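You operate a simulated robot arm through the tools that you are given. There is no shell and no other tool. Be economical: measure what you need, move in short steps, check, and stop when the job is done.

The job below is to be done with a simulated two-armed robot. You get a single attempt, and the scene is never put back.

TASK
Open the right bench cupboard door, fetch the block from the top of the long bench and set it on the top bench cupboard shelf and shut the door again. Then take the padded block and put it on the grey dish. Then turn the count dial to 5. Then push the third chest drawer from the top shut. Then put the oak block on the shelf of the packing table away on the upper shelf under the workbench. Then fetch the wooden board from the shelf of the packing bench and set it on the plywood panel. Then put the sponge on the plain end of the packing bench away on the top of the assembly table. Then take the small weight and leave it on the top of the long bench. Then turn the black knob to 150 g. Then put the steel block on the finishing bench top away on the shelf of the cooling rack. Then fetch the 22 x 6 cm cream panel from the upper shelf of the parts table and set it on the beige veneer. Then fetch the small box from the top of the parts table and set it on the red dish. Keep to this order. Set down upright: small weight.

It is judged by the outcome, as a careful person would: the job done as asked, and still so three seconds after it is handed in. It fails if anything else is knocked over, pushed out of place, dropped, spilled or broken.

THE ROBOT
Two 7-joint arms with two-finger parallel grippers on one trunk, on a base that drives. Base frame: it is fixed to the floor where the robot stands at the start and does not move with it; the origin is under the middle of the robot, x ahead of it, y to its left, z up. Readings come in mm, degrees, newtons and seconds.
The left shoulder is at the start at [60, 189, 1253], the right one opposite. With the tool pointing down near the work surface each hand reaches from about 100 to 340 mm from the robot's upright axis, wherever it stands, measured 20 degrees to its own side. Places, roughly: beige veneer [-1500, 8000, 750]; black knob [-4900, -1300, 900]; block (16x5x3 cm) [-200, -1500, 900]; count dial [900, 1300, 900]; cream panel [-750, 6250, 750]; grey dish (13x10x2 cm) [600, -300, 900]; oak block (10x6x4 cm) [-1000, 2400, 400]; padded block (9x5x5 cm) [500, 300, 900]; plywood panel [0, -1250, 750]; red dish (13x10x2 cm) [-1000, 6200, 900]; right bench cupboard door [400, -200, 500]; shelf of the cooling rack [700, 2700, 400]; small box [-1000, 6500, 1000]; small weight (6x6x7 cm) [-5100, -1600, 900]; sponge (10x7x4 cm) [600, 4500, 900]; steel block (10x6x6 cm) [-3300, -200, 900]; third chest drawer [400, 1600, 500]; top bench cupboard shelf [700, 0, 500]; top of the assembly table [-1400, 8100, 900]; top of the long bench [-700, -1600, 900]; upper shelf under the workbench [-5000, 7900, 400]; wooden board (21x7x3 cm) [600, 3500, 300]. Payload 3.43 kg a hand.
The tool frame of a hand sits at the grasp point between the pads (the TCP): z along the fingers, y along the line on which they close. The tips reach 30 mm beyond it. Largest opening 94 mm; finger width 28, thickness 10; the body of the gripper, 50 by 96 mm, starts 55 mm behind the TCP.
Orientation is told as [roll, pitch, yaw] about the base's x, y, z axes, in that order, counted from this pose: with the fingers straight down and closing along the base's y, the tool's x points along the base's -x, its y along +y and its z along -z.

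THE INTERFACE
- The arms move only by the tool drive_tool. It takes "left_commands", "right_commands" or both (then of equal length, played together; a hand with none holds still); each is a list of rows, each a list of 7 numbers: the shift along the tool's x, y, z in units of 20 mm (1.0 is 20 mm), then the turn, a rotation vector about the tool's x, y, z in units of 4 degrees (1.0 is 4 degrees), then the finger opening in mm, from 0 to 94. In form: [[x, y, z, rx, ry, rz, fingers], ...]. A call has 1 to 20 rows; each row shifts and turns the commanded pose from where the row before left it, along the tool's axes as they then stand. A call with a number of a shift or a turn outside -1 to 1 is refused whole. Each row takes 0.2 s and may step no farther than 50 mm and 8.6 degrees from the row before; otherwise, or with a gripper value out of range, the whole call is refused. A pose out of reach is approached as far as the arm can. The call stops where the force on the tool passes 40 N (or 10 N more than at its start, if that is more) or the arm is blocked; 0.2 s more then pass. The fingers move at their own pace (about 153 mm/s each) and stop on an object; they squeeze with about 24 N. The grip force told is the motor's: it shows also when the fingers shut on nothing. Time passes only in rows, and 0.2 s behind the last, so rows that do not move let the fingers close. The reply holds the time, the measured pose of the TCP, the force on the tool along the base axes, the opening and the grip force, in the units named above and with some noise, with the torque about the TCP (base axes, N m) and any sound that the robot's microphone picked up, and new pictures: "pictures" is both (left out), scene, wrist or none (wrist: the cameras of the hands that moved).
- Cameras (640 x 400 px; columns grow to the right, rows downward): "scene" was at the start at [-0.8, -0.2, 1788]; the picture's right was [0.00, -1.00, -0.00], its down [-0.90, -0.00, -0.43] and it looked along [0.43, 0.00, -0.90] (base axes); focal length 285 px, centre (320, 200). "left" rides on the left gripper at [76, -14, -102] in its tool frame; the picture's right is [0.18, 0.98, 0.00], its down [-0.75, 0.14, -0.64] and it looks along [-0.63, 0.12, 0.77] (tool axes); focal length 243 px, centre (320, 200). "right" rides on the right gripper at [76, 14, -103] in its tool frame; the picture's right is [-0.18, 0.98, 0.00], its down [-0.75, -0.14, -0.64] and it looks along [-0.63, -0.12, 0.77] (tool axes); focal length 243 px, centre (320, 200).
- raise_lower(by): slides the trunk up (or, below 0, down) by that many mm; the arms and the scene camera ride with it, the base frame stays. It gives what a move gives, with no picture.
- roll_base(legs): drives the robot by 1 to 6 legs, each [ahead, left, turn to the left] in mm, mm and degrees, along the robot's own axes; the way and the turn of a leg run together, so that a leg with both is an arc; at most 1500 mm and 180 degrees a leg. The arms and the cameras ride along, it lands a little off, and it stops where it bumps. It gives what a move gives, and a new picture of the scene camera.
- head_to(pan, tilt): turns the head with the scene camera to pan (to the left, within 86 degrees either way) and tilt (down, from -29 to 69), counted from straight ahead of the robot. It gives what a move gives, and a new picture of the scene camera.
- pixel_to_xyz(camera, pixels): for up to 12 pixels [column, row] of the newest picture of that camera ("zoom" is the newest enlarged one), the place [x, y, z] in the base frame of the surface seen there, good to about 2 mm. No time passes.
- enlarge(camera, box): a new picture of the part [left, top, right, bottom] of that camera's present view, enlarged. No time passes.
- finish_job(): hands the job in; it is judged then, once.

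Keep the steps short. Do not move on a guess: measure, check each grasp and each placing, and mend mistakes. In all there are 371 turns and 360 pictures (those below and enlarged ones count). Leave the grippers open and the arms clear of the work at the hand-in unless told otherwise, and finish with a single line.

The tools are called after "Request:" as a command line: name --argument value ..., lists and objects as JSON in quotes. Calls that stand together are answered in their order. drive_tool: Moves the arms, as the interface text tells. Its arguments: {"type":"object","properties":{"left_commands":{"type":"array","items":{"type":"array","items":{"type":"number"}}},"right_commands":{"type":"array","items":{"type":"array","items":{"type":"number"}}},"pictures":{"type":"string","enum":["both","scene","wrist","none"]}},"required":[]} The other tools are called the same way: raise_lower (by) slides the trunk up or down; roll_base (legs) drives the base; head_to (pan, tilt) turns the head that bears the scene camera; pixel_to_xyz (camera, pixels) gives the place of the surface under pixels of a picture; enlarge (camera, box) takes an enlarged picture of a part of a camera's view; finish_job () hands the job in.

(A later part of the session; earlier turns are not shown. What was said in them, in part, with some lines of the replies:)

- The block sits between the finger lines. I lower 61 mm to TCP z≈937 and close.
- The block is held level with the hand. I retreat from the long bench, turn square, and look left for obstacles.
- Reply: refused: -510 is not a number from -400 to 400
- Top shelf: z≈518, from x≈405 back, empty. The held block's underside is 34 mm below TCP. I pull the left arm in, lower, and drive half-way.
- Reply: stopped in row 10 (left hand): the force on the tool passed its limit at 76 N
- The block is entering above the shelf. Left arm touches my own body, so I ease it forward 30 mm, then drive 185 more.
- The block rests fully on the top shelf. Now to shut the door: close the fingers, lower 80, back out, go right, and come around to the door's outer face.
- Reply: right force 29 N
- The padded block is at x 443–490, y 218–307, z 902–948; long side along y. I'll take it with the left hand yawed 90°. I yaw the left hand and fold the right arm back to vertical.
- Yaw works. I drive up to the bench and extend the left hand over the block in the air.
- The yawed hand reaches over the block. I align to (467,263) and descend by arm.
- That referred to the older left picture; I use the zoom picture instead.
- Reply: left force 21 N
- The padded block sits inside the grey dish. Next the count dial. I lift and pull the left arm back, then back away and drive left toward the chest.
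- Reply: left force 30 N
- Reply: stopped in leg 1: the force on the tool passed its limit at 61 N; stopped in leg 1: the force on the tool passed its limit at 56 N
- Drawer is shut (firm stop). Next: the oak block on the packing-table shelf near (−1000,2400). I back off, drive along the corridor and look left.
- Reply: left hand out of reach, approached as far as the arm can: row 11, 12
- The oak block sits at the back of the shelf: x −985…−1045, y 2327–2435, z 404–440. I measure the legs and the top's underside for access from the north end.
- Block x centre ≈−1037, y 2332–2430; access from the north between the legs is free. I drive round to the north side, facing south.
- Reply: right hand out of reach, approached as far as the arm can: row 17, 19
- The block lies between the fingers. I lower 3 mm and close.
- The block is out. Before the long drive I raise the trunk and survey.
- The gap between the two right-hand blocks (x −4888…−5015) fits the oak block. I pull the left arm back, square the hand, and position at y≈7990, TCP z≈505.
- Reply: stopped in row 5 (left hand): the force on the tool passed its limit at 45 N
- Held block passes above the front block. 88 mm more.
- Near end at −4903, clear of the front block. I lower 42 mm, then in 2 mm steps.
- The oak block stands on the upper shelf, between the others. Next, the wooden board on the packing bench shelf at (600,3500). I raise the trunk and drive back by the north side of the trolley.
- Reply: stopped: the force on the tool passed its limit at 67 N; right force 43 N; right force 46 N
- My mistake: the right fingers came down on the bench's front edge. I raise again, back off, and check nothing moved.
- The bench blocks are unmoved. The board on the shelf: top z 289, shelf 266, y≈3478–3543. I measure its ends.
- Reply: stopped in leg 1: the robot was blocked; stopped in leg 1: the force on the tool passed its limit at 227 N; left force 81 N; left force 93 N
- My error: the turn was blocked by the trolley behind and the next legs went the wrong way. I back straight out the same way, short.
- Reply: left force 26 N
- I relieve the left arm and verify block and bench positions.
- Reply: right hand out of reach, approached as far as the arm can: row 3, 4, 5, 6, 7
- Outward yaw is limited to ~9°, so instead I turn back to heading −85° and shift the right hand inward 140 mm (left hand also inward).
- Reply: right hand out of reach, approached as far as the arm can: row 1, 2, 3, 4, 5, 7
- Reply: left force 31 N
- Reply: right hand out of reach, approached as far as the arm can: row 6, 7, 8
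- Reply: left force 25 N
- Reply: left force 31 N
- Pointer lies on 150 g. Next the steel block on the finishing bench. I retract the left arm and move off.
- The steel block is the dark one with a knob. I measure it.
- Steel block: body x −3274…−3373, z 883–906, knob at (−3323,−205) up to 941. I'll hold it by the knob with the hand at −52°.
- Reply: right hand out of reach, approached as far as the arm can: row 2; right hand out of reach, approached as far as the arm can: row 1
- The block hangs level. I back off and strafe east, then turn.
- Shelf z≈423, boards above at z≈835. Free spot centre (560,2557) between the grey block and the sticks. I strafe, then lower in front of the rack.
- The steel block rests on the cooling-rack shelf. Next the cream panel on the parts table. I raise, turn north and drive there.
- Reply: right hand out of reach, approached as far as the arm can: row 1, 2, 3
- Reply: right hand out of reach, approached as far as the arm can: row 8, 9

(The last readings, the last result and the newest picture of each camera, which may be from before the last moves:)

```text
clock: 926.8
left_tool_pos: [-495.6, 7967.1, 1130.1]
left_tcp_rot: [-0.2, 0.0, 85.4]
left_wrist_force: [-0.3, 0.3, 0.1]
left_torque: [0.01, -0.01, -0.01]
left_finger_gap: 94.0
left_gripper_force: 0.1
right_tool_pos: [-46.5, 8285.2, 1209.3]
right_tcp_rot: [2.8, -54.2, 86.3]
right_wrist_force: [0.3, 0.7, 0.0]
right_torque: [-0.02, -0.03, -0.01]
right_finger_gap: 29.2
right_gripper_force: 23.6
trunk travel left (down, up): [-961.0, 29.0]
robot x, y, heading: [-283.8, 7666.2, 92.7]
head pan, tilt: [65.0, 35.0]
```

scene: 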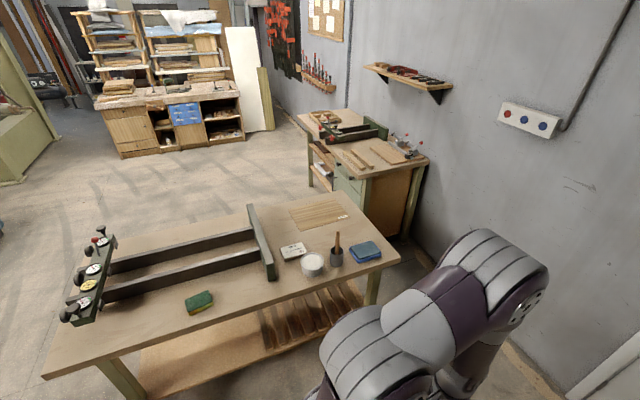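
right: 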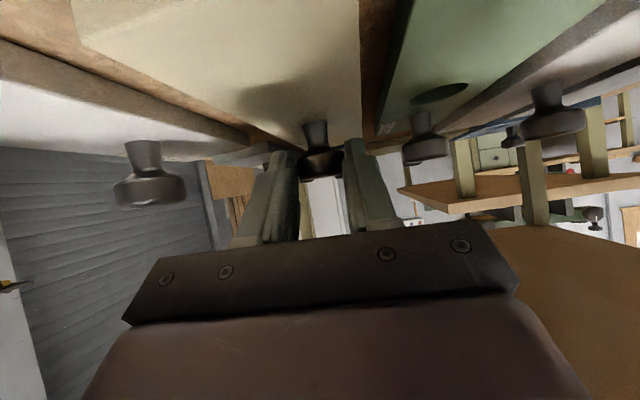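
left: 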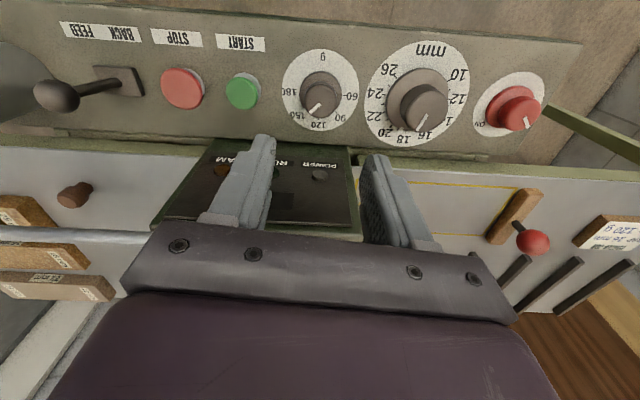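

Request:
pixel_to_xyz --camera "scene" --pixels '[[292, 211], [333, 202], [346, 216], [302, 228], [318, 214], [337, 236], [337, 262], [312, 256], [365, 245], [292, 245], [258, 215], [395, 258]]'

Request:
enlarge --camera "right" --box '[0, 0, 640, 400]'

```text
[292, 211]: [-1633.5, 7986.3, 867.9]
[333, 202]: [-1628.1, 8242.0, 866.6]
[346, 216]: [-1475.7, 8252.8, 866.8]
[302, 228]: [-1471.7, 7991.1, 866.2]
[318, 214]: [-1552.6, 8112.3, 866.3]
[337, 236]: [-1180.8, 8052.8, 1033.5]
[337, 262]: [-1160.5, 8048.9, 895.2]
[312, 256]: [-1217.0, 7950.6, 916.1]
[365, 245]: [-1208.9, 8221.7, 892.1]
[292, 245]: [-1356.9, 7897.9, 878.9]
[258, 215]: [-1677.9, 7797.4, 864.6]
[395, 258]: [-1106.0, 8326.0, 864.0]
```

```text
1.00 times, centred on (320, 200) of right (not enlarged: the box is as wide or as high as the picture)
```

zoom: 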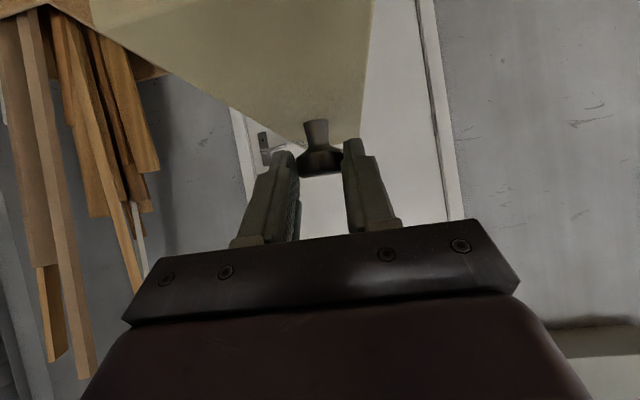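

Beige veneer: x −1635…−1470, y 7986–8250, z 866, long along y. I'll come from the table's north end. Turn to face south here first.

Request:
roll_base --legs '[[0, 0, 177.3]]'

Request:
roll_base --legs '[[-1060, 0, 0]]'

Request:
roll_base --legs '[[0, -950, 0]]'

```text
clock: 934.4
left_tool_pos: [-95.9, 7352.1, 1131.9]
left_tcp_rot: [-0.2, 0.1, -98.9]
left_wrist_force: [-0.3, 0.4, -0.3]
left_torque: [0.0, 0.01, 0.02]
left_finger_gap: 94.1
left_gripper_force: 0.1
right_tool_pos: [-567.6, 7067.6, 1209.9]
right_tcp_rot: [2.8, -54.1, -98.2]
right_wrist_force: [0.4, 0.6, -1.8]
right_torque: [0.04, -0.04, -0.01]
right_finger_gap: 28.3
right_gripper_force: 23.8
trunk travel left (down, up): [-961.0, 29.0]
robot x, y, heading: [-283.3, 7667.4, -91.5]
head pan, tilt: [65.0, 35.0]
```

scene: 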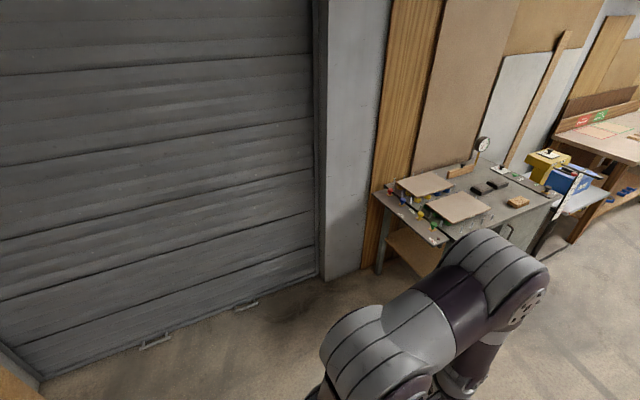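

```text
clock: 939.8
left_tool_pos: [-62.1, 8390.9, 1129.6]
left_tcp_rot: [-0.1, 0.2, -101.1]
left_wrist_force: [-1.1, 0.5, -0.6]
left_torque: [0.0, 0.0, 0.06]
left_finger_gap: 93.8
left_gripper_force: 0.0
right_tool_pos: [-545.9, 8124.7, 1209.5]
right_tcp_rot: [2.8, -54.0, -100.3]
right_wrist_force: [0.6, -0.3, -1.8]
right_torque: [0.05, 0.01, -0.02]
right_finger_gap: 28.2
right_gripper_force: 23.8
trunk travel left (down, up): [-961.0, 29.0]
robot x, y, heading: [-238.7, 8717.8, -93.5]
head pan, tilt: [65.0, 35.0]
```

scene: 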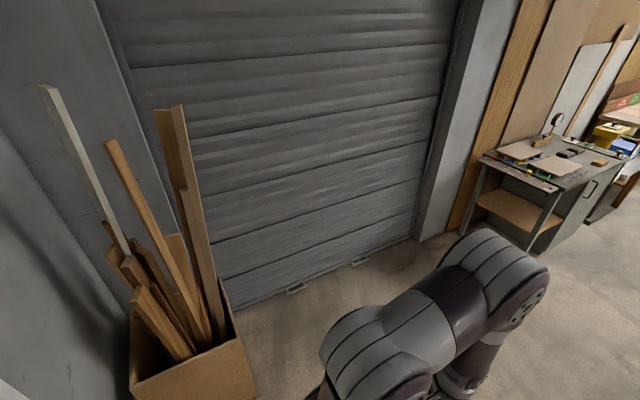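

```text
clock: 944.9
left_tool_pos: [-1044.6, 8458.1, 1129.6]
left_tcp_rot: [-0.1, 0.0, -102.0]
left_wrist_force: [-0.5, -0.2, -0.2]
left_torque: [-0.01, 0.0, 0.02]
left_finger_gap: 94.1
left_gripper_force: 0.0
right_tool_pos: [-1530.9, 8199.9, 1211.3]
right_tcp_rot: [2.8, -54.1, -101.3]
right_wrist_force: [0.3, 0.2, -1.0]
right_torque: [0.06, -0.02, -0.02]
right_finger_gap: 27.9
right_gripper_force: 24.3
trunk travel left (down, up): [-961.0, 29.0]
robot x, y, heading: [-1215.3, 8786.0, -94.7]
head pan, tilt: [65.0, 35.0]
```

scene: 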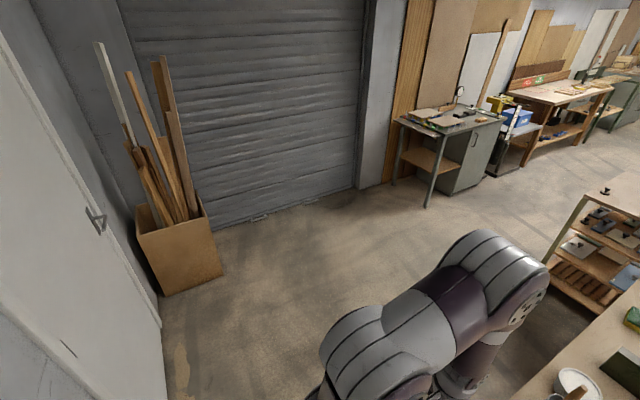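

The knob is slowly creeping in the grip, so I place it promptly: 58 ahead, 11 right, then lower.

Request:
roll_base --legs '[[58, -11, 0]]'

Request:
raise_lower --by -270

Request:
enlarge --camera "right" --box '[0, 0, 640, 400]'

Request:
pixel_to_xyz --camera "zoom" --pixels '[[250, 20], [360, 20], [200, 40], [330, 80], [290, 130], [420, 60], [240, 10]]'

```text
clock: 945.8
left_tool_pos: [-1058.1, 8408.0, 1132.3]
left_tcp_rot: [-0.1, -0.2, -102.0]
left_wrist_force: [0.5, 1.2, 0.1]
left_torque: [-0.02, 0.04, 0.01]
left_finger_gap: 93.9
left_gripper_force: 0.0
right_tool_pos: [-1545.4, 8149.9, 1214.8]
right_tcp_rot: [2.7, -54.4, -101.3]
right_wrist_force: [-0.3, 0.6, -1.1]
right_torque: [0.03, -0.02, 0.0]
right_finger_gap: 28.0
right_gripper_force: 24.0
trunk travel left (down, up): [-961.0, 29.0]
robot x, y, heading: [-1231.6, 8723.3, -94.3]
head pan, tilt: [65.0, 35.0]
```

scene: 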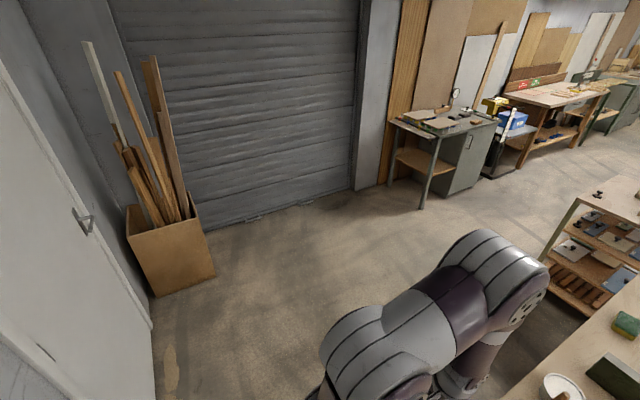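

```text
clock: 948.6
left_tool_pos: [-1059.1, 8401.2, 860.6]
left_tcp_rot: [-0.2, 0.1, -102.0]
left_wrist_force: [0.6, -0.4, 0.1]
left_torque: [0.04, 0.0, -0.01]
left_finger_gap: 93.8
left_gripper_force: 0.1
right_tool_pos: [-1546.9, 8143.5, 939.2]
right_tcp_rot: [2.8, -54.1, -101.3]
right_wrist_force: [-0.2, -0.2, -1.9]
right_torque: [0.04, -0.03, 0.02]
right_finger_gap: 28.1
right_gripper_force: 24.0
trunk travel left (down, up): [-691.0, 299.0]
robot x, y, heading: [-1231.6, 8724.9, -94.4]
head pan, tilt: [65.0, 35.0]
```

```text
1.00 times, centred on (320, 200) of right (not enlarged: the box is as wide or as high as the picture)
```

zoom: 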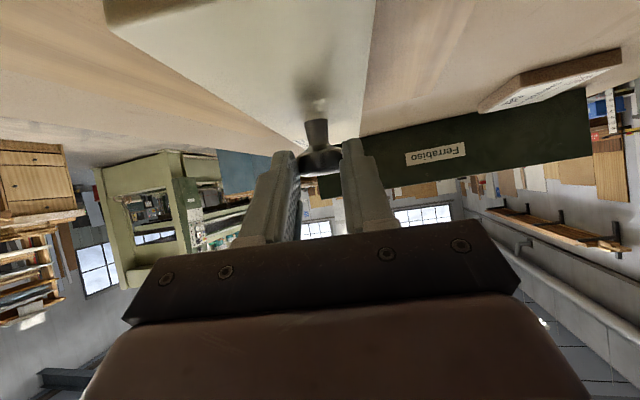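

```text
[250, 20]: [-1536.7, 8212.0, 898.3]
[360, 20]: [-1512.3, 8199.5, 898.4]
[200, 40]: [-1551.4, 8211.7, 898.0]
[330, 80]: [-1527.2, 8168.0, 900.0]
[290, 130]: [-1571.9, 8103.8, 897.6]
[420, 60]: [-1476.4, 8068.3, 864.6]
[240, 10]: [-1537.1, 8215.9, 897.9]
```

Panel is level, bottom ≈886. I lower onto the veneer.

Request:
raise_lower --by -16

Request:
raise_lower --by -3

Request:
raise_lower --by -2

```text
clock: 949.2
left_tool_pos: [-1060.1, 8401.3, 843.8]
left_tcp_rot: [-0.3, 0.1, -102.0]
left_wrist_force: [0.6, 0.2, 0.5]
left_torque: [-0.03, -0.01, 0.01]
left_finger_gap: 93.8
left_gripper_force: 0.1
right_tool_pos: [-1547.8, 8142.4, 924.3]
right_tcp_rot: [2.8, -54.1, -101.3]
right_wrist_force: [-0.8, -1.3, -1.5]
right_torque: [0.08, -0.03, 0.04]
right_finger_gap: 27.9
right_gripper_force: 23.8
trunk travel left (down, up): [-675.0, 315.0]
robot x, y, heading: [-1232.4, 8726.8, -94.5]
head pan, tilt: [65.0, 35.0]
```

```text
clock: 949.7
left_tool_pos: [-1060.8, 8401.4, 841.3]
left_tcp_rot: [-0.3, 0.1, -102.0]
left_wrist_force: [-0.4, 0.5, 0.0]
left_torque: [0.05, -0.03, -0.02]
left_finger_gap: 93.9
left_gripper_force: 0.2
right_tool_pos: [-1546.6, 8143.8, 920.9]
right_tcp_rot: [2.7, -54.1, -101.4]
right_wrist_force: [-0.1, 0.3, -1.4]
right_torque: [0.08, 0.01, 0.02]
right_finger_gap: 28.0
right_gripper_force: 23.8
trunk travel left (down, up): [-672.0, 318.0]
robot x, y, heading: [-1230.6, 8725.9, -94.6]
head pan, tilt: [65.0, 35.0]
```

```text
clock: 950.2
left_tool_pos: [-1060.4, 8401.5, 838.6]
left_tcp_rot: [-0.1, 0.1, -102.0]
left_wrist_force: [0.4, -0.4, 0.2]
left_torque: [0.01, -0.01, 0.01]
left_finger_gap: 93.9
left_gripper_force: 0.0
right_tool_pos: [-1548.1, 8142.7, 919.3]
right_tcp_rot: [2.8, -54.2, -101.3]
right_wrist_force: [0.0, 0.6, -1.0]
right_torque: [0.03, 0.0, 0.02]
right_finger_gap: 28.0
right_gripper_force: 24.0
trunk travel left (down, up): [-670.0, 320.0]
robot x, y, heading: [-1230.4, 8724.6, -94.5]
head pan, tilt: [65.0, 35.0]
```

Request:
raise_lower --by -3

Request:
raise_lower --by -2

```text
clock: 950.8
left_tool_pos: [-1060.3, 8402.3, 837.0]
left_tcp_rot: [-0.2, 0.1, -102.1]
left_wrist_force: [-0.5, 0.4, 0.0]
left_torque: [-0.03, -0.03, 0.0]
left_finger_gap: 93.9
left_gripper_force: 0.0
right_tool_pos: [-1547.8, 8143.4, 917.2]
right_tcp_rot: [2.8, -54.3, -101.2]
right_wrist_force: [0.9, -0.6, 4.2]
right_torque: [-0.16, 0.19, 0.02]
right_finger_gap: 27.7
right_gripper_force: 24.1
trunk travel left (down, up): [-667.0, 323.0]
robot x, y, heading: [-1230.2, 8727.6, -94.6]
head pan, tilt: [65.0, 35.0]
```

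```text
clock: 951.3
left_tool_pos: [-1059.7, 8402.2, 835.0]
left_tcp_rot: [-0.1, 0.1, -102.0]
left_wrist_force: [-0.2, -0.2, 0.7]
left_torque: [0.02, -0.04, 0.02]
left_finger_gap: 93.8
left_gripper_force: 0.1
right_tool_pos: [-1546.5, 8142.5, 916.7]
right_tcp_rot: [2.7, -54.5, -101.2]
right_wrist_force: [2.6, -1.7, 11.9]
right_torque: [-0.34, 0.22, 0.11]
right_finger_gap: 27.6
right_gripper_force: 24.2
trunk travel left (down, up): [-665.0, 325.0]
robot x, y, heading: [-1232.5, 8725.7, -94.5]
head pan, tilt: [65.0, 35.0]
```

Seated. I open, rise, and look.

Request:
drive_tool --right_commands '[[0, 0, 0, 0, 0, 0, 40], [0, 0, 0, 0, 0, 0, 60], [0, 0, 0, 0, 0, 0, 60]]' --pictures "none"

Request:
raise_lower --by 250

Request:
head_to --pan -10 --tilt 55

```text
clock: 952.1
left_tool_pos: [-1059.6, 8400.4, 834.0]
left_tcp_rot: [-0.1, 0.1, -101.9]
left_wrist_force: [0.0, 0.5, 0.0]
left_torque: [0.01, 0.0, 0.0]
left_finger_gap: 93.7
left_gripper_force: 0.2
right_tool_pos: [-1547.3, 8142.5, 913.9]
right_tcp_rot: [2.8, -53.9, -101.3]
right_wrist_force: [0.3, 0.6, -0.8]
right_torque: [0.0, 0.01, 0.04]
right_finger_gap: 60.0
right_gripper_force: 0.1
trunk travel left (down, up): [-665.0, 325.0]
robot x, y, heading: [-1230.2, 8725.1, -94.5]
head pan, tilt: [65.0, 35.0]
```

```text
clock: 954.7
left_tool_pos: [-1061.1, 8400.7, 1082.8]
left_tcp_rot: [-0.1, 0.1, -102.0]
left_wrist_force: [-0.4, -0.6, 0.5]
left_torque: [0.0, -0.02, 0.02]
left_finger_gap: 94.1
left_gripper_force: 0.1
right_tool_pos: [-1547.5, 8142.6, 1163.7]
right_tcp_rot: [2.9, -54.1, -101.3]
right_wrist_force: [-0.4, 0.1, -0.3]
right_torque: [0.03, 0.0, 0.0]
right_finger_gap: 60.1
right_gripper_force: 0.0
trunk travel left (down, up): [-915.0, 75.0]
robot x, y, heading: [-1233.5, 8729.5, -94.5]
head pan, tilt: [65.0, 35.0]
```

```text
clock: 956.1
left_tool_pos: [-1060.3, 8399.9, 1083.8]
left_tcp_rot: [-0.3, 0.0, -102.0]
left_wrist_force: [-1.1, -0.7, -0.1]
left_torque: [0.02, 0.03, 0.04]
left_finger_gap: 94.0
left_gripper_force: 0.2
right_tool_pos: [-1547.1, 8142.6, 1164.3]
right_tcp_rot: [2.8, -54.1, -101.4]
right_wrist_force: [0.3, 0.5, 1.0]
right_torque: [0.0, -0.03, 0.01]
right_finger_gap: 60.0
right_gripper_force: 0.1
trunk travel left (down, up): [-915.0, 75.0]
robot x, y, heading: [-1230.7, 8725.4, -94.3]
head pan, tilt: [-10.0, 55.0]
```

scene: 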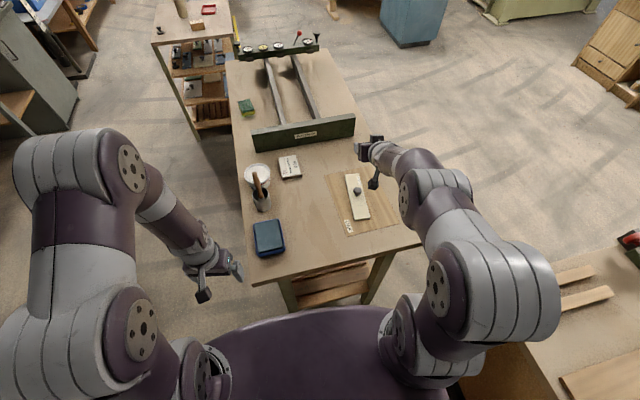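

The cream panel lies within the veneer. Last: the small box onto the red dish. I'll approach the parts table from the west; first retrace east and south.

Request:
pixel_to_xyz --camera "scene" --pixels '[[197, 24], [208, 10], [155, 40], [233, 35]]'

Request:
roll_base --legs '[[-20, 960, 0]]'

Request:
roll_base --legs '[[1150, 0, 3], [1150, 0, 0], [1100, 0, 0]]'

```text
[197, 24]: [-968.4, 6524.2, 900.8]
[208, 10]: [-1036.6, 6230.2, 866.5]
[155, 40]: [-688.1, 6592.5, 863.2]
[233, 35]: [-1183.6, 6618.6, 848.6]
```

```text
clock: 961.2
left_tool_pos: [-89.6, 8341.0, 1084.6]
left_tcp_rot: [-0.3, 0.1, -102.4]
left_wrist_force: [-0.3, 0.3, 0.1]
left_torque: [-0.01, 0.0, -0.01]
left_finger_gap: 94.3
left_gripper_force: 0.0
right_tool_pos: [-579.0, 8085.4, 1165.2]
right_tcp_rot: [2.8, -54.1, -101.7]
right_wrist_force: [-0.2, 0.4, 0.5]
right_torque: [0.0, 0.02, 0.0]
right_finger_gap: 59.9
right_gripper_force: 0.1
trunk travel left (down, up): [-915.0, 75.0]
robot x, y, heading: [-259.3, 8668.8, -94.7]
head pan, tilt: [-10.0, 55.0]
```

scene: 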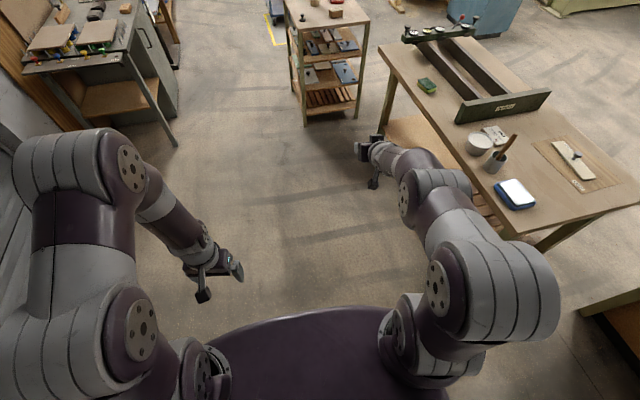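

```text
clock: 977.8
left_tool_pos: [-210.3, 4943.8, 1083.4]
left_tcp_rot: [-0.2, 0.2, -99.0]
left_wrist_force: [0.0, 0.7, -0.4]
left_torque: [-0.02, 0.03, 0.01]
left_finger_gap: 94.0
left_gripper_force: 0.1
right_tool_pos: [-681.7, 4659.1, 1164.5]
right_tcp_rot: [2.8, -54.0, -98.2]
right_wrist_force: [-0.6, -0.5, 0.4]
right_torque: [-0.02, -0.04, -0.02]
right_finger_gap: 59.8
right_gripper_force: 0.0
trunk travel left (down, up): [-915.0, 75.0]
robot x, y, heading: [-399.7, 5259.8, -91.1]
head pan, tilt: [-10.0, 55.0]
```

scene: 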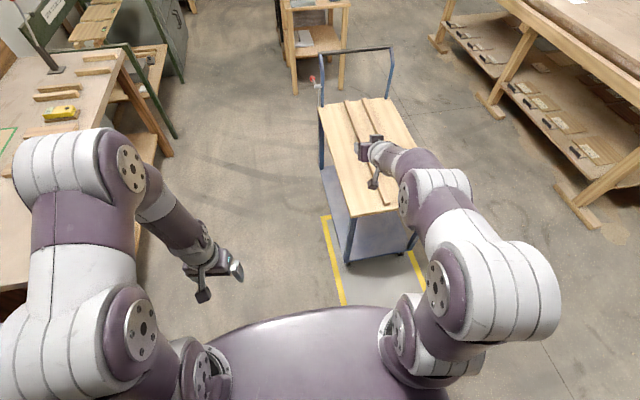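

Request:
roll_base --legs '[[0, -1350, 1]]'

Request:
roll_base --legs '[[0, 0, 91]]'

Request:
roll_base --legs '[[0, 1080, 0]]'

Request:
head_to --pan 10 --tilt 48

```text
clock: 984.3
left_tool_pos: [-1489.9, 4953.7, 1083.5]
left_tcp_rot: [-0.2, 0.1, -96.1]
left_wrist_force: [0.1, 0.4, -0.7]
left_torque: [0.06, -0.03, 0.0]
left_finger_gap: 93.7
left_gripper_force: 0.0
right_tool_pos: [-1948.7, 4646.8, 1163.6]
right_tcp_rot: [2.7, -54.1, -95.5]
right_wrist_force: [0.3, -0.4, -0.7]
right_torque: [-0.03, 0.02, 0.02]
right_finger_gap: 60.0
right_gripper_force: 0.1
trunk travel left (down, up): [-915.0, 75.0]
robot x, y, heading: [-1693.4, 5260.8, -88.5]
head pan, tilt: [-10.0, 55.0]
```

scene: 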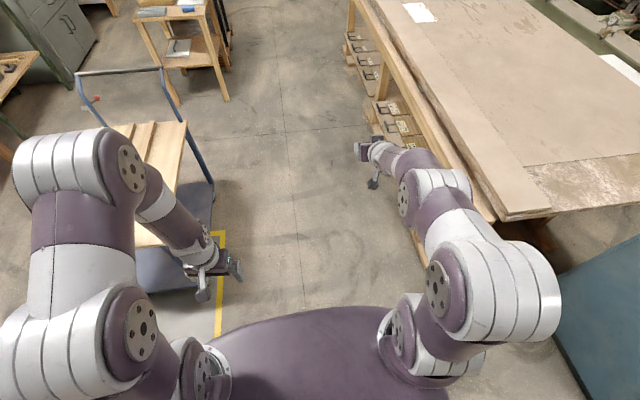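

```text
clock: 988.6
left_tool_pos: [-1391.7, 5468.1, 1084.4]
left_tcp_rot: [-0.1, 0.0, -5.1]
left_wrist_force: [0.5, 0.3, 0.2]
left_torque: [-0.03, 0.01, -0.03]
left_finger_gap: 93.9
left_gripper_force: 0.1
right_tool_pos: [-1077.3, 5016.3, 1164.1]
right_tcp_rot: [2.9, -54.1, -4.5]
right_wrist_force: [0.5, -0.9, 0.0]
right_torque: [-0.01, 0.01, 0.02]
right_finger_gap: 59.9
right_gripper_force: 0.1
trunk travel left (down, up): [-915.0, 75.0]
robot x, y, heading: [-1693.0, 5258.2, 2.5]
head pan, tilt: [-10.0, 55.0]
```

scene: 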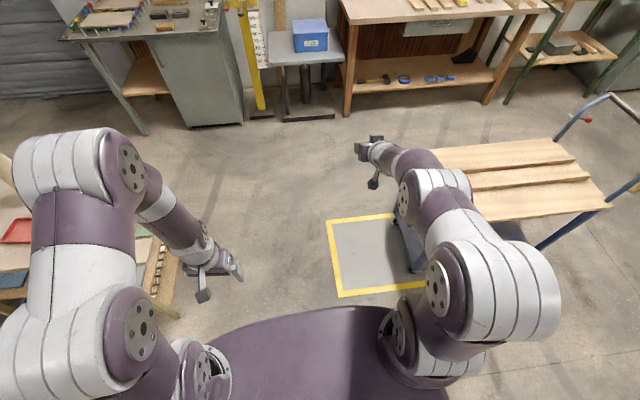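

```text
clock: 994.1
left_tool_pos: [-1460.5, 6553.2, 1084.4]
left_tcp_rot: [-0.2, 0.2, -3.4]
left_wrist_force: [0.5, -1.0, -1.0]
left_torque: [-0.02, -0.02, -0.01]
left_finger_gap: 94.2
left_gripper_force: 0.0
right_tool_pos: [-1132.1, 6110.9, 1163.9]
right_tcp_rot: [2.8, -54.2, -2.5]
right_wrist_force: [0.4, -0.3, -0.7]
right_torque: [-0.01, -0.02, -0.03]
right_finger_gap: 59.9
right_gripper_force: 0.0
trunk travel left (down, up): [-915.0, 75.0]
robot x, y, heading: [-1754.7, 6332.0, 4.2]
head pan, tilt: [-10.0, 55.0]
```

scene: 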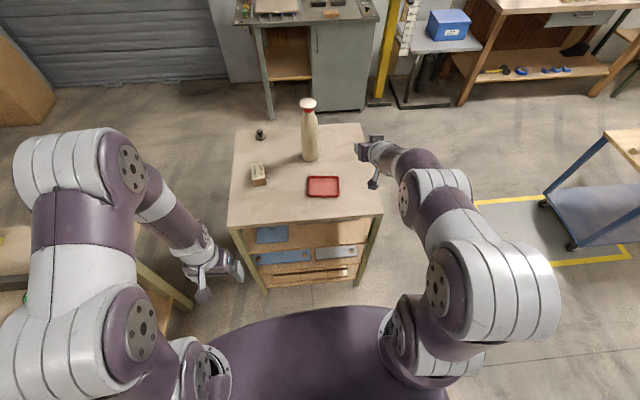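

```text
clock: 994.9
left_tool_pos: [-1460.6, 6554.2, 1084.3]
left_tcp_rot: [-0.2, 0.2, -3.3]
left_wrist_force: [-1.1, -0.5, 0.4]
left_torque: [-0.01, 0.02, -0.04]
left_finger_gap: 93.9
left_gripper_force: 0.0
right_tool_pos: [-1132.0, 6111.8, 1164.3]
right_tcp_rot: [2.8, -54.1, -2.5]
right_wrist_force: [0.2, -0.4, 0.2]
right_torque: [0.04, 0.0, -0.03]
right_finger_gap: 60.1
right_gripper_force: 0.1
trunk travel left (down, up): [-915.0, 75.0]
robot x, y, heading: [-1756.2, 6337.4, 4.2]
head pan, tilt: [10.0, 48.0]
```

scene: 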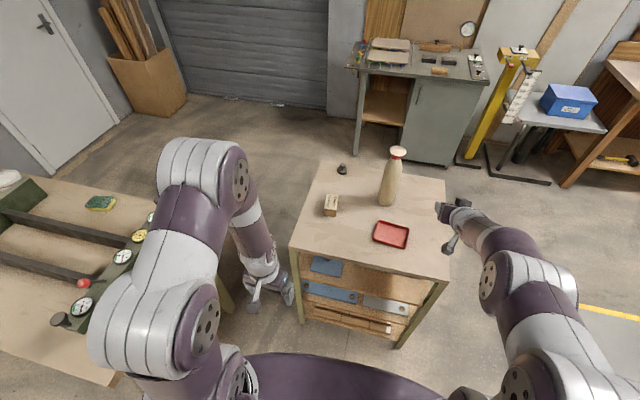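

Request:
enlarge --camera "scene" --box '[290, 140, 450, 265]'

Request:
pixel_to_xyz --camera "scene" --pixels '[[326, 197], [338, 196], [336, 214], [325, 211], [331, 204], [378, 223], [409, 231], [404, 249], [374, 240], [391, 234], [388, 200], [397, 152]]'

```text
3.20 times, centred on (370, 202) of scene
```

zoom: 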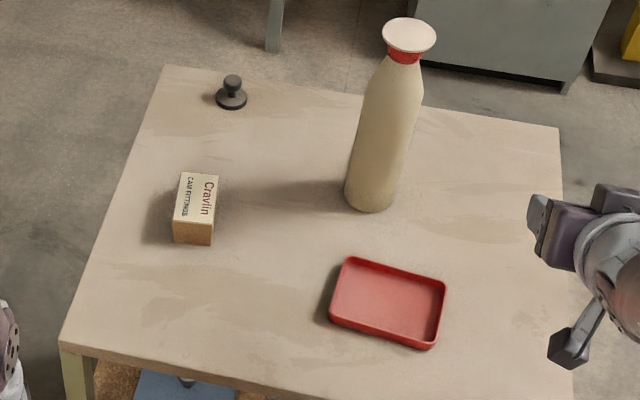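

```text
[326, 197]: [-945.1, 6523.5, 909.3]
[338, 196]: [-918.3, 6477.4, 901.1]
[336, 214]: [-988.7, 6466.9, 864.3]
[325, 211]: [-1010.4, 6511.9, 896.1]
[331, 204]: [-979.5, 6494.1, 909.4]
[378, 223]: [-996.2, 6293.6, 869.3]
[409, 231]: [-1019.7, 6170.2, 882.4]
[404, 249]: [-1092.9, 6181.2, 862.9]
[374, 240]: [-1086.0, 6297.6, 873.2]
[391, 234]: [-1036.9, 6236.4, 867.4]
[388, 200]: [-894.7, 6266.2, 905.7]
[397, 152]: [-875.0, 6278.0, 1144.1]
```

Box: centre ≈(−971,6495), top 909, long side ~10° off x. Dish: centre (−1037,6236), long side at ~79°. I move up and yaw the left hand to +10°.

Request:
roll_base --legs '[[316, -82, 0]]'

Request:
drive_tool --left_commands '[[0, 0, 0, 0, 0, -1, 80], [0, 0, 0, 0, 0, -1, 80], [0, 0, 0, 0, 0, -1, 80], [0, 0, 0, 0, 0, -0.3, 80], [-1, 0, 0, 0, 0, 0, 80], [-1, 0, 0, 0, 0, 0, 80], [-1, 0, 0, 0, 0, 0, 80], [-1, 0, 0, 0, 0, 0, 80], [-1, 0, 0, 0, 0, 0, 80], [-1, 0, 0, 0, 0, 0, 80]]' --pictures "none"

```text
clock: 997.1
left_tool_pos: [-1141.4, 6495.2, 1083.4]
left_tcp_rot: [-0.2, 0.1, -3.3]
left_wrist_force: [0.4, 0.2, -1.0]
left_torque: [0.02, 0.0, 0.02]
left_finger_gap: 94.1
left_gripper_force: 0.2
right_tool_pos: [-812.2, 6053.6, 1165.2]
right_tcp_rot: [2.9, -54.1, -2.5]
right_wrist_force: [-0.2, 0.1, -0.7]
right_torque: [-0.02, 0.03, -0.03]
right_finger_gap: 60.1
right_gripper_force: 0.1
trunk travel left (down, up): [-915.0, 75.0]
robot x, y, heading: [-1435.7, 6275.2, 4.0]
head pan, tilt: [10.0, 48.0]
```

scene: 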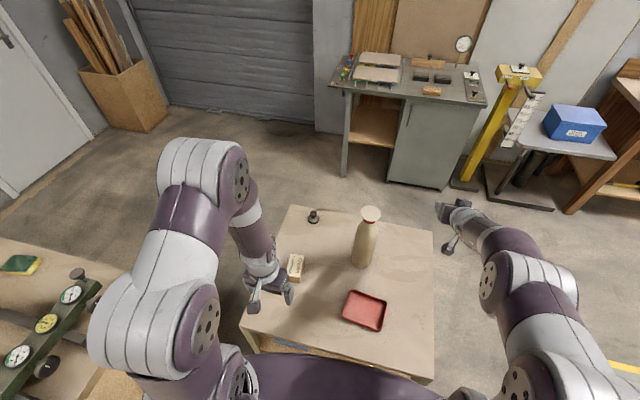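

```text
clock: 999.3
left_tool_pos: [-1024.0, 6515.0, 1084.5]
left_tcp_rot: [-0.2, 0.3, 9.8]
left_wrist_force: [0.4, 0.2, -1.2]
left_torque: [-0.03, 0.01, -0.01]
left_finger_gap: 80.0
left_gripper_force: 0.1
right_tool_pos: [-810.7, 6051.7, 1164.7]
right_tcp_rot: [2.8, -54.2, -2.6]
right_wrist_force: [0.8, -0.1, 0.1]
right_torque: [0.0, 0.01, 0.02]
right_finger_gap: 60.0
right_gripper_force: 0.1
trunk travel left (down, up): [-915.0, 75.0]
robot x, y, heading: [-1438.9, 6279.4, 4.2]
head pan, tilt: [10.0, 48.0]
```

Request:
enlarge --camera "left" --box '[0, 0, 640, 400]'

Request:
pixel_to_xyz --camera "zoom" --pixels '[[320, 80], [300, 100], [340, 100], [320, 130], [280, 60], [360, 60]]'

```text
1.00 times, centred on (320, 200) of left (not enlarged: the box is as wide or as high as the picture)
```

zoom: 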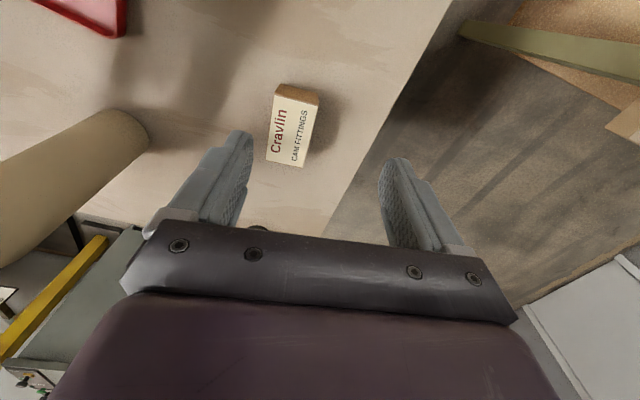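

```text
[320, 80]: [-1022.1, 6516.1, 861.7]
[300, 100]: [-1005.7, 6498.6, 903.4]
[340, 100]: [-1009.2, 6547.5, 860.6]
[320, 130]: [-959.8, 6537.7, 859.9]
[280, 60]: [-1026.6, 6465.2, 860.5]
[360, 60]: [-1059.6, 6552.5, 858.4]
```

Request:
pixel_to_xyz --camera "zoom" --pixels '[[279, 99], [316, 106], [302, 164], [269, 157], [292, 130], [90, 10], [120, 25]]'

```text
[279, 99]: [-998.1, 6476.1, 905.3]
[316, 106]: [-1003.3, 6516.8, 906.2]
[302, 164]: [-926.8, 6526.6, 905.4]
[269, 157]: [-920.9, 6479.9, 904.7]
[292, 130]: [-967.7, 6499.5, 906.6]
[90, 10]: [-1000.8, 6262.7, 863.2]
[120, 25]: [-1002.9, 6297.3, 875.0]
```

Box centre (−962,6500), axis 5°. I align, descend and grip.

Request:
drive_tool --left_commands '[[0, 0, 0, 0, 0, 1, 80], [-1, -0.36, 0, 0, 0, 0, 80], [-1, -0.35, 0, 0, 0, 0, 80], [-1, -0.35, 0, 0, 0, 0, 80], [0, 0, 1, 0, 0, 0, 80], [0, 0, 1, 0, 0, 0, 80], [0, 0, 1, 0, 0, 0, 80], [0, 0, 1, 0, 0, 0, 80], [0, 0, 1, 0, 0, 0, 80]]' --pictures "wrist"

```text
clock: 1001.3
left_tool_pos: [-960.4, 6499.9, 982.3]
left_tcp_rot: [-0.2, 0.2, 5.9]
left_wrist_force: [0.1, 0.0, -0.2]
left_torque: [-0.01, 0.0, -0.03]
left_finger_gap: 80.1
left_gripper_force: 0.1
right_tool_pos: [-811.6, 6052.5, 1164.9]
right_tcp_rot: [2.8, -54.1, -2.5]
right_wrist_force: [0.7, -0.4, 0.1]
right_torque: [0.0, 0.02, 0.02]
right_finger_gap: 59.9
right_gripper_force: 0.1
trunk travel left (down, up): [-915.0, 75.0]
robot x, y, heading: [-1435.8, 6277.8, 3.9]
head pan, tilt: [10.0, 48.0]
```

left: 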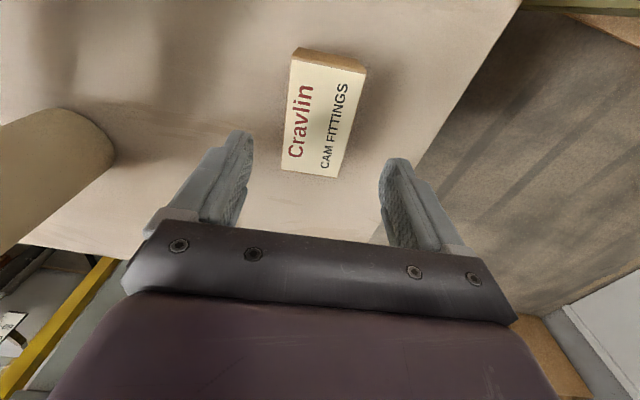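

Request:
drive_tool --left_commands '[[0, 0, 1, 0, 0, 0, 80], [0, 0, 1, 0, 0, 0, 80], [0, 0, 1, 0, 0, 0, 80], [0, 0, 1, 0, 0, 0, 80], [0, 0, 0.35, 0, 0, 0, 80], [0, 0, 0, 0, 0, 0, 50], [0, 0, 0, 0, 0, 0, 30], [0, 0, 0, 0, 0, 0, 30], [0, 0, -1, 0, 0, 0, 30], [0, 0, -1, 0, 0, 0, 30], [0, 0, -1, 0, 0, 0, 30], [0, 0, -1, 0, 0, 0, 30], [0, 0, -1, 0, 0, 0, 30], [0, 0, -1, 0, 0, 0, 30], [0, 0, -1, 0, 0, 0, 30]]' --pictures "wrist"

```text
clock: 1004.5
left_tool_pos: [-961.1, 6500.0, 1036.0]
left_tcp_rot: [-0.2, 0.2, 5.8]
left_wrist_force: [-0.3, -0.3, -2.2]
left_torque: [-0.01, 0.0, 0.02]
left_finger_gap: 56.2
left_gripper_force: 23.8
right_tool_pos: [-811.4, 6053.0, 1165.3]
right_tcp_rot: [2.8, -54.1, -2.5]
right_wrist_force: [-0.3, 1.0, -0.6]
right_torque: [0.01, -0.02, -0.04]
right_finger_gap: 60.1
right_gripper_force: 0.1
trunk travel left (down, up): [-915.0, 75.0]
robot x, y, heading: [-1438.6, 6280.8, 4.3]
head pan, tilt: [10.0, 48.0]
```

left: 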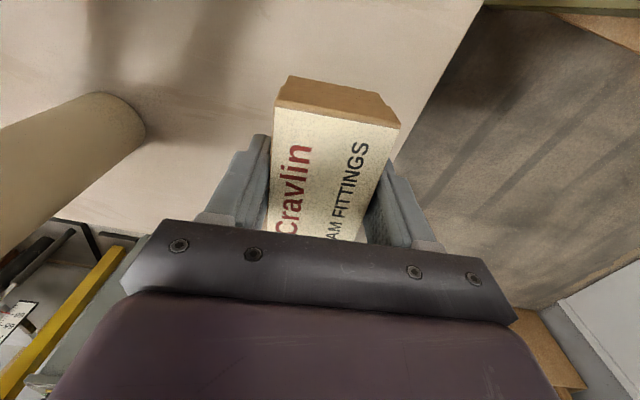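

Held. I pull back 80 mm west (away from the bottle), raise, and yaw to ~79°.

Request:
drive_tool --left_commands '[[1, 0, -0.5, 0, 0, 0, 30], [1, 0, -0.5, 0, 0, 0, 30], [1, 0, -0.5, 0, 0, 0, 30], [1, 0, -0.5, 0, 0, -1, 30], [0, 0, 0, 0, 0, -1, 30], [0, 0, 0, 0, 0, -1, 30], [0, 0, 0, 0, 0, -1, 30], [0, 0, 0, 0, 0, -1, 30], [0, 0, 0, 0, 0, -1, 30], [0, 0, 0, 0, 0, -1, 30], [0, 0, 0, 0, 0, -1, 30], [0, 0, 0, 0, 0, -1, 30], [0, 0, 0, 0, 0, -1, 30], [0, 0, 0, 0, 0, -1, 30], [0, 0, 0, 0, 0, -1, 30], [0, 0, 0, 0, 0, -1, 30], [0, 0, 0, 0, 0, -1, 30], [0, 0, 0, 0, 0, -1, 30], [0, 0, 0, 0, 0, -1, 30], [0, 0, 0, 0, 0, -1, 30]]' --pictures "none"

Request:
roll_base --legs '[[-10, -200, 0]]'

Request:
enlarge --camera "left" --box '[0, 0, 640, 400]'

```text
clock: 1008.7
left_tool_pos: [-1039.8, 6491.9, 1076.9]
left_tcp_rot: [0.1, 0.2, 73.9]
left_wrist_force: [0.7, -0.1, -2.3]
left_torque: [0.01, 0.01, -0.01]
left_finger_gap: 55.9
left_gripper_force: 24.0
right_tool_pos: [-810.4, 6052.7, 1165.0]
right_tcp_rot: [2.8, -54.1, -2.6]
right_wrist_force: [-0.7, 0.6, -0.3]
right_torque: [-0.04, 0.01, -0.01]
right_finger_gap: 60.1
right_gripper_force: 0.0
trunk travel left (down, up): [-915.0, 75.0]
robot x, y, heading: [-1433.7, 6277.5, 4.2]
head pan, tilt: [10.0, 48.0]
```

```text
clock: 1010.3
left_tool_pos: [-1034.5, 6286.4, 1077.0]
left_tcp_rot: [0.2, 0.3, 73.9]
left_wrist_force: [-0.3, 0.9, -2.6]
left_torque: [-0.01, 0.02, -0.02]
left_finger_gap: 56.2
left_gripper_force: 23.8
right_tool_pos: [-806.0, 5844.1, 1164.6]
right_tcp_rot: [2.6, -54.1, -2.5]
right_wrist_force: [-0.4, 0.4, -0.1]
right_torque: [0.0, 0.0, -0.01]
right_finger_gap: 60.1
right_gripper_force: 0.1
trunk travel left (down, up): [-915.0, 75.0]
robot x, y, heading: [-1430.6, 6068.6, 4.1]
head pan, tilt: [10.0, 48.0]
```

scene: 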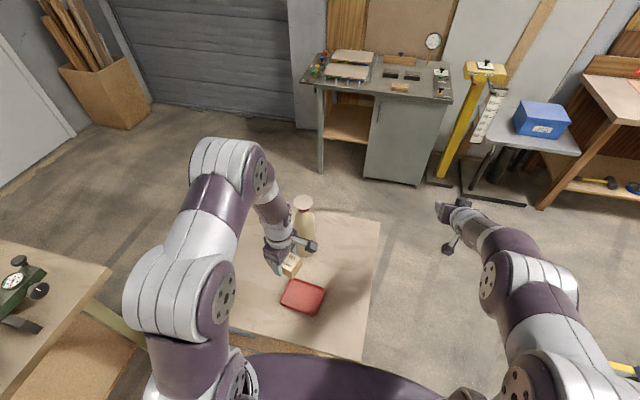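

```text
1.00 times, centred on (320, 200) of left (not enlarged: the box is as wide or as high as the picture)
```

zoom: 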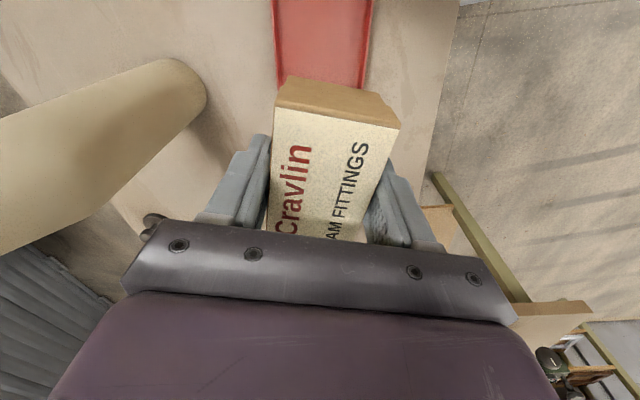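

Request:
pixel_to_xyz --camera "scene" --pixels '[[291, 280], [325, 289], [316, 315], [283, 303], [303, 297]]'

Request:
pixel_to_xyz --camera "zoom" --pixels '[[276, 15], [371, 15], [320, 40], [366, 80], [279, 70]]'

Request:
enlarge --camera "scene" --box '[260, 260, 340, 330]'

```text
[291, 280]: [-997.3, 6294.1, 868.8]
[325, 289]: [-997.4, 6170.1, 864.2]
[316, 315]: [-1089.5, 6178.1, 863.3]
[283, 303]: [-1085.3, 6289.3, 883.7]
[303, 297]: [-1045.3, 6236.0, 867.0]
```

```text
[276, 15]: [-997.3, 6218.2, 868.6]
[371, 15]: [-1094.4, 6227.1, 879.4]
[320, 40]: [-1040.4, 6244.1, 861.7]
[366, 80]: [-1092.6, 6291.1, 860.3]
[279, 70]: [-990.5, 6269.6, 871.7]
```

```text
5.71 times, centred on (300, 295) of scene
```

zoom: 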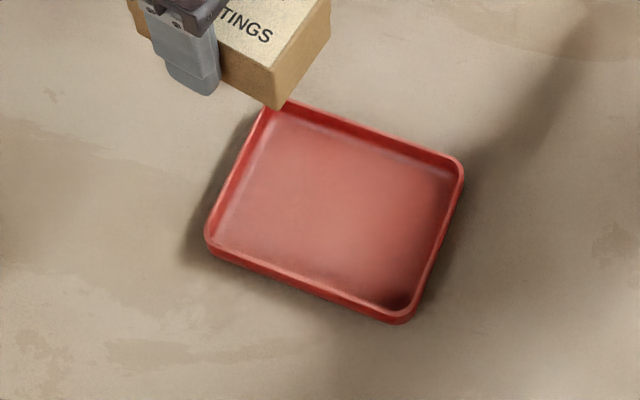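

Dish is axis-aligned: centre (−1043,6233), floor 867. I finish the yaw to 90°, centre and descend to just above.

Request:
drive_tool --left_commands '[[0, 0, 0, 0, 0, -1, 30], [0, 0, 0, 0, 0, -1, 30], [0, 0, 0, 0, 0, -1, 30], [0, 0, 0, 0, 0, -1, 30], [0.88, 0.14, 0, 0, 0, 0, 30], [0.88, 0.14, 0, 0, 0, 0, 30], [0.88, 0.14, 0, 0, 0, 0, 30], [0, 0, 1, 0, 0, 0, 30], [0, 0, 1, 0, 0, 0, 30], [0, 0, 1, 0, 0, 0, 30], [0, 0, 1, 0, 0, 0, 30], [0, 0, 1, 0, 0, 0, 30], [0, 0, 1, 0, 0, 0, 30]]' --pictures "wrist"

Request:
pixel_to_xyz --camera "left" --pixels '[[330, 90], [285, 95], [385, 115], [300, 30], [400, 30], [260, 80], [420, 80]]'

```text
clock: 1013.1
left_tool_pos: [-1043.8, 6232.4, 955.8]
left_tcp_rot: [0.2, 0.2, 89.8]
left_wrist_force: [0.5, 0.9, -1.9]
left_torque: [0.02, -0.03, -0.01]
left_finger_gap: 56.1
left_gripper_force: 24.4
right_tool_pos: [-805.7, 5843.4, 1164.7]
right_tcp_rot: [2.9, -54.1, -2.7]
right_wrist_force: [0.4, -0.2, -0.4]
right_torque: [0.01, -0.02, 0.05]
right_finger_gap: 59.9
right_gripper_force: 0.0
trunk travel left (down, up): [-915.0, 75.0]
robot x, y, heading: [-1430.3, 6069.4, 4.3]
head pan, tilt: [10.0, 48.0]
```

left: 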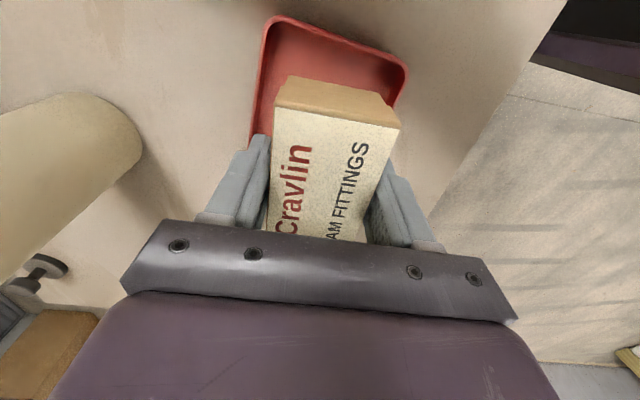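

```text
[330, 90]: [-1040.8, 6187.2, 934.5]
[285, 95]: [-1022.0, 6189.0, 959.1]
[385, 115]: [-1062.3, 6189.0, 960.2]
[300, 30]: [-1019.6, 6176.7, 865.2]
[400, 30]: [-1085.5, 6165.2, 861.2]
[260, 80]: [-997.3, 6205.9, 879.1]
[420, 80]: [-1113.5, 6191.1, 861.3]
```

Well centred in the dish. I lower to contact.

Request:
drive_tool --left_commands '[[0, 0, 1, 0, 0, 0, 30], [0, 0, 1, 0, 0, 0, 30], [0, 0, 0.5, 0, 0, 0, 30], [0, 0, 0, 0, 0, 0, 30]]' --pictures "none"

Request:
drive_tool --left_commands '[[0, 0, 0.1, 0, 0, 0, 30], [0, 0, 0, 0, 0, 0, 30]]' --pictures "none"

```text
clock: 1014.1
left_tool_pos: [-1043.5, 6232.8, 905.4]
left_tcp_rot: [0.1, 0.2, 89.8]
left_wrist_force: [0.9, -0.2, -2.2]
left_torque: [0.01, -0.01, 0.03]
left_finger_gap: 56.2
left_gripper_force: 24.0
right_tool_pos: [-806.3, 5843.8, 1164.2]
right_tcp_rot: [2.8, -54.1, -2.8]
right_wrist_force: [-0.3, 0.8, 0.3]
right_torque: [0.01, 0.0, 0.0]
right_finger_gap: 60.3
right_gripper_force: 0.0
trunk travel left (down, up): [-915.0, 75.0]
robot x, y, heading: [-1430.2, 6071.5, 4.0]
head pan, tilt: [10.0, 48.0]
```

```text
clock: 1014.7
left_tool_pos: [-1043.8, 6231.1, 905.2]
left_tcp_rot: [0.2, 0.2, 89.8]
left_wrist_force: [-0.8, -0.3, -1.9]
left_torque: [-0.01, -0.02, -0.01]
left_finger_gap: 56.3
left_gripper_force: 23.5
right_tool_pos: [-804.9, 5843.9, 1165.2]
right_tcp_rot: [2.8, -54.1, -2.7]
right_wrist_force: [0.2, -0.1, 0.6]
right_torque: [0.02, 0.0, 0.0]
right_finger_gap: 59.8
right_gripper_force: 0.0
trunk travel left (down, up): [-915.0, 75.0]
robot x, y, heading: [-1429.9, 6069.4, 4.0]
head pan, tilt: [10.0, 48.0]
```

Request:
drive_tool --left_commands '[[0, 0, 0.1, 0, 0, 0, 30], [0, 0, 0.1, 0, 0, 0, 30], [0, 0, 0, 0, 0, 0, 30]]' --pictures "none"

```text
clock: 1015.5
left_tool_pos: [-1044.0, 6232.6, 901.1]
left_tcp_rot: [0.2, 0.2, 89.8]
left_wrist_force: [0.5, 0.7, -1.5]
left_torque: [0.01, 0.02, 0.01]
left_finger_gap: 56.4
left_gripper_force: 23.4
right_tool_pos: [-806.4, 5842.2, 1164.5]
right_tcp_rot: [2.7, -54.0, -2.7]
right_wrist_force: [-0.4, -1.2, -0.6]
right_torque: [-0.04, 0.0, 0.0]
right_finger_gap: 60.0
right_gripper_force: 0.1
trunk travel left (down, up): [-915.0, 75.0]
robot x, y, heading: [-1428.5, 6068.4, 4.0]
head pan, tilt: [10.0, 48.0]
```

Request:
drive_tool --left_commands '[[0, 0, 0.1, 0, 0, 0, 30], [0, 0, 0.1, 0, 0, 0, 30], [0, 0, 0, 0, 0, 0, 30]]' --pictures "none"

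```text
clock: 1016.3
left_tool_pos: [-1044.0, 6232.5, 898.0]
left_tcp_rot: [0.0, 0.1, 89.8]
left_wrist_force: [1.1, 2.7, 20.0]
left_torque: [-0.03, -0.01, 0.02]
left_finger_gap: 56.2
left_gripper_force: 23.3
right_tool_pos: [-807.7, 5843.2, 1164.9]
right_tcp_rot: [2.9, -54.1, -2.8]
right_wrist_force: [0.1, -0.4, -0.2]
right_torque: [0.01, 0.0, -0.04]
right_finger_gap: 60.1
right_gripper_force: 0.0
trunk travel left (down, up): [-915.0, 75.0]
robot x, y, heading: [-1432.0, 6066.4, 3.7]
head pan, tilt: [10.0, 48.0]
```

Contact. Ease, open to 64 mm only (inside the dish), lift, then open fully.

Request:
drive_tool --left_commands '[[0, 0, -0.08, 0, 0, 0, 30], [0, 0, 0, 0, 0, 0, 64], [0, 0, 0, 0, 0, 0, 64], [0, 0, -0.5, 0, 0, 0, 64], [0, 0, -1, 0, 0, 0, 64], [0, 0, -1, 0, 0, 0, 64], [0, 0, -1, 0, 0, 0, 94], [0, 0, -1, 0, 0, 0, 94], [0, 0, -1, 0, 0, 0, 94], [0, 0, -1, 0, 0, 0, 94], [0, 0, -1, 0, 0, 0, 94]]' --pictures "wrist"

```text
clock: 1018.7
left_tool_pos: [-1044.7, 6233.1, 1050.1]
left_tcp_rot: [0.1, 0.1, 89.9]
left_wrist_force: [-0.5, 0.6, 0.8]
left_torque: [-0.01, 0.01, 0.02]
left_finger_gap: 94.1
left_gripper_force: 0.0
right_tool_pos: [-807.6, 5843.8, 1165.2]
right_tcp_rot: [2.8, -54.1, -2.8]
right_wrist_force: [-0.7, 0.2, -0.7]
right_torque: [0.0, 0.02, 0.01]
right_finger_gap: 60.1
right_gripper_force: 0.1
trunk travel left (down, up): [-915.0, 75.0]
robot x, y, heading: [-1431.6, 6068.0, 4.3]
head pan, tilt: [10.0, 48.0]
```

left: 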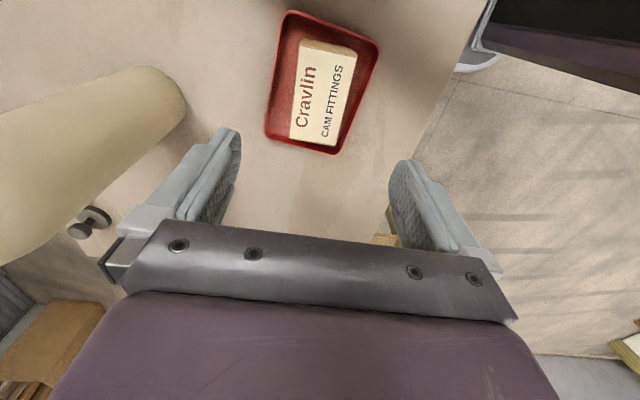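

The box is in the red dish. I lift, open both grippers, and back away from the table.

Request:
drive_tool --left_commands '[[0, 0, -1, 0, 0, 0, 94], [0, 0, -1, 0, 0, 0, 94], [0, 0, -1, 0, 0, 0, 94], [0, 0, -1, 0, 0, 0, 94], [0, 0, -1, 0, 0, 0, 94]]' --right_commands '[[0, 0, 0, 0, 0, 0, 94], [0, 0, 0, 0, 0, 0, 94], [0, 0, 0, 0, 0, 0, 94], [0, 0, 0, 0, 0, 0, 94], [0, 0, 0, 0, 0, 0, 94]]' --pictures "none"

Request:
roll_base --legs '[[-450, 0, 0]]'

```text
clock: 1019.9
left_tool_pos: [-1043.8, 6231.2, 1149.2]
left_tcp_rot: [0.1, 0.1, 89.8]
left_wrist_force: [0.0, 0.5, -0.6]
left_torque: [-0.03, 0.01, 0.0]
left_finger_gap: 93.7
left_gripper_force: 0.1
right_tool_pos: [-807.1, 5844.6, 1163.5]
right_tcp_rot: [2.8, -54.1, -2.6]
right_wrist_force: [-0.3, -0.7, 0.5]
right_torque: [0.03, 0.02, 0.0]
right_finger_gap: 94.2
right_gripper_force: 0.0
trunk travel left (down, up): [-915.0, 75.0]
robot x, y, heading: [-1431.4, 6068.6, 4.1]
head pan, tilt: [10.0, 48.0]
```

```text
clock: 1022.7
left_tool_pos: [-1498.0, 6196.5, 1150.5]
left_tcp_rot: [0.3, 0.2, 89.4]
left_wrist_force: [0.6, -0.1, -0.4]
left_torque: [0.0, 0.02, 0.02]
left_finger_gap: 94.1
left_gripper_force: 0.1
right_tool_pos: [-1261.9, 5807.9, 1164.1]
right_tcp_rot: [2.9, -54.0, -3.1]
right_wrist_force: [-0.3, 0.2, -0.2]
right_torque: [-0.01, -0.04, -0.02]
right_finger_gap: 94.1
right_gripper_force: 0.1
trunk travel left (down, up): [-915.0, 75.0]
robot x, y, heading: [-1886.8, 6043.3, 3.7]
head pan, tilt: [10.0, 48.0]
```

scene: 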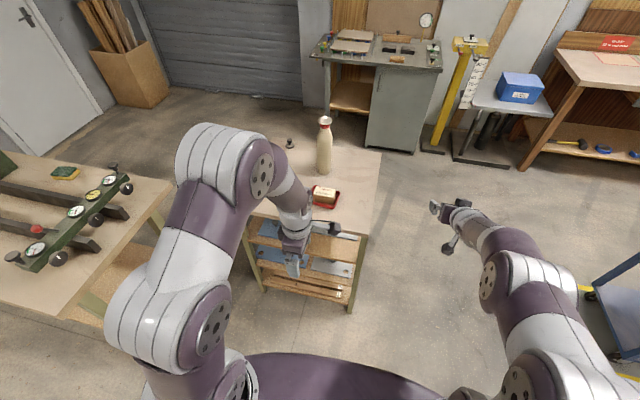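

Everything is placed, arms are clear and grippers open. I hand in.

Request:
finish_job

```text
The job is handed in.
```

All twelve steps were carried out in the order asked and the job is handed in; along the way I bumped the packing bench twice and was blocked once turning near the trolley, and on re-measuring, the bench blocks and the trolley had not moved; the wooden board's ends run slightly past the plywood panel's front and back edges.
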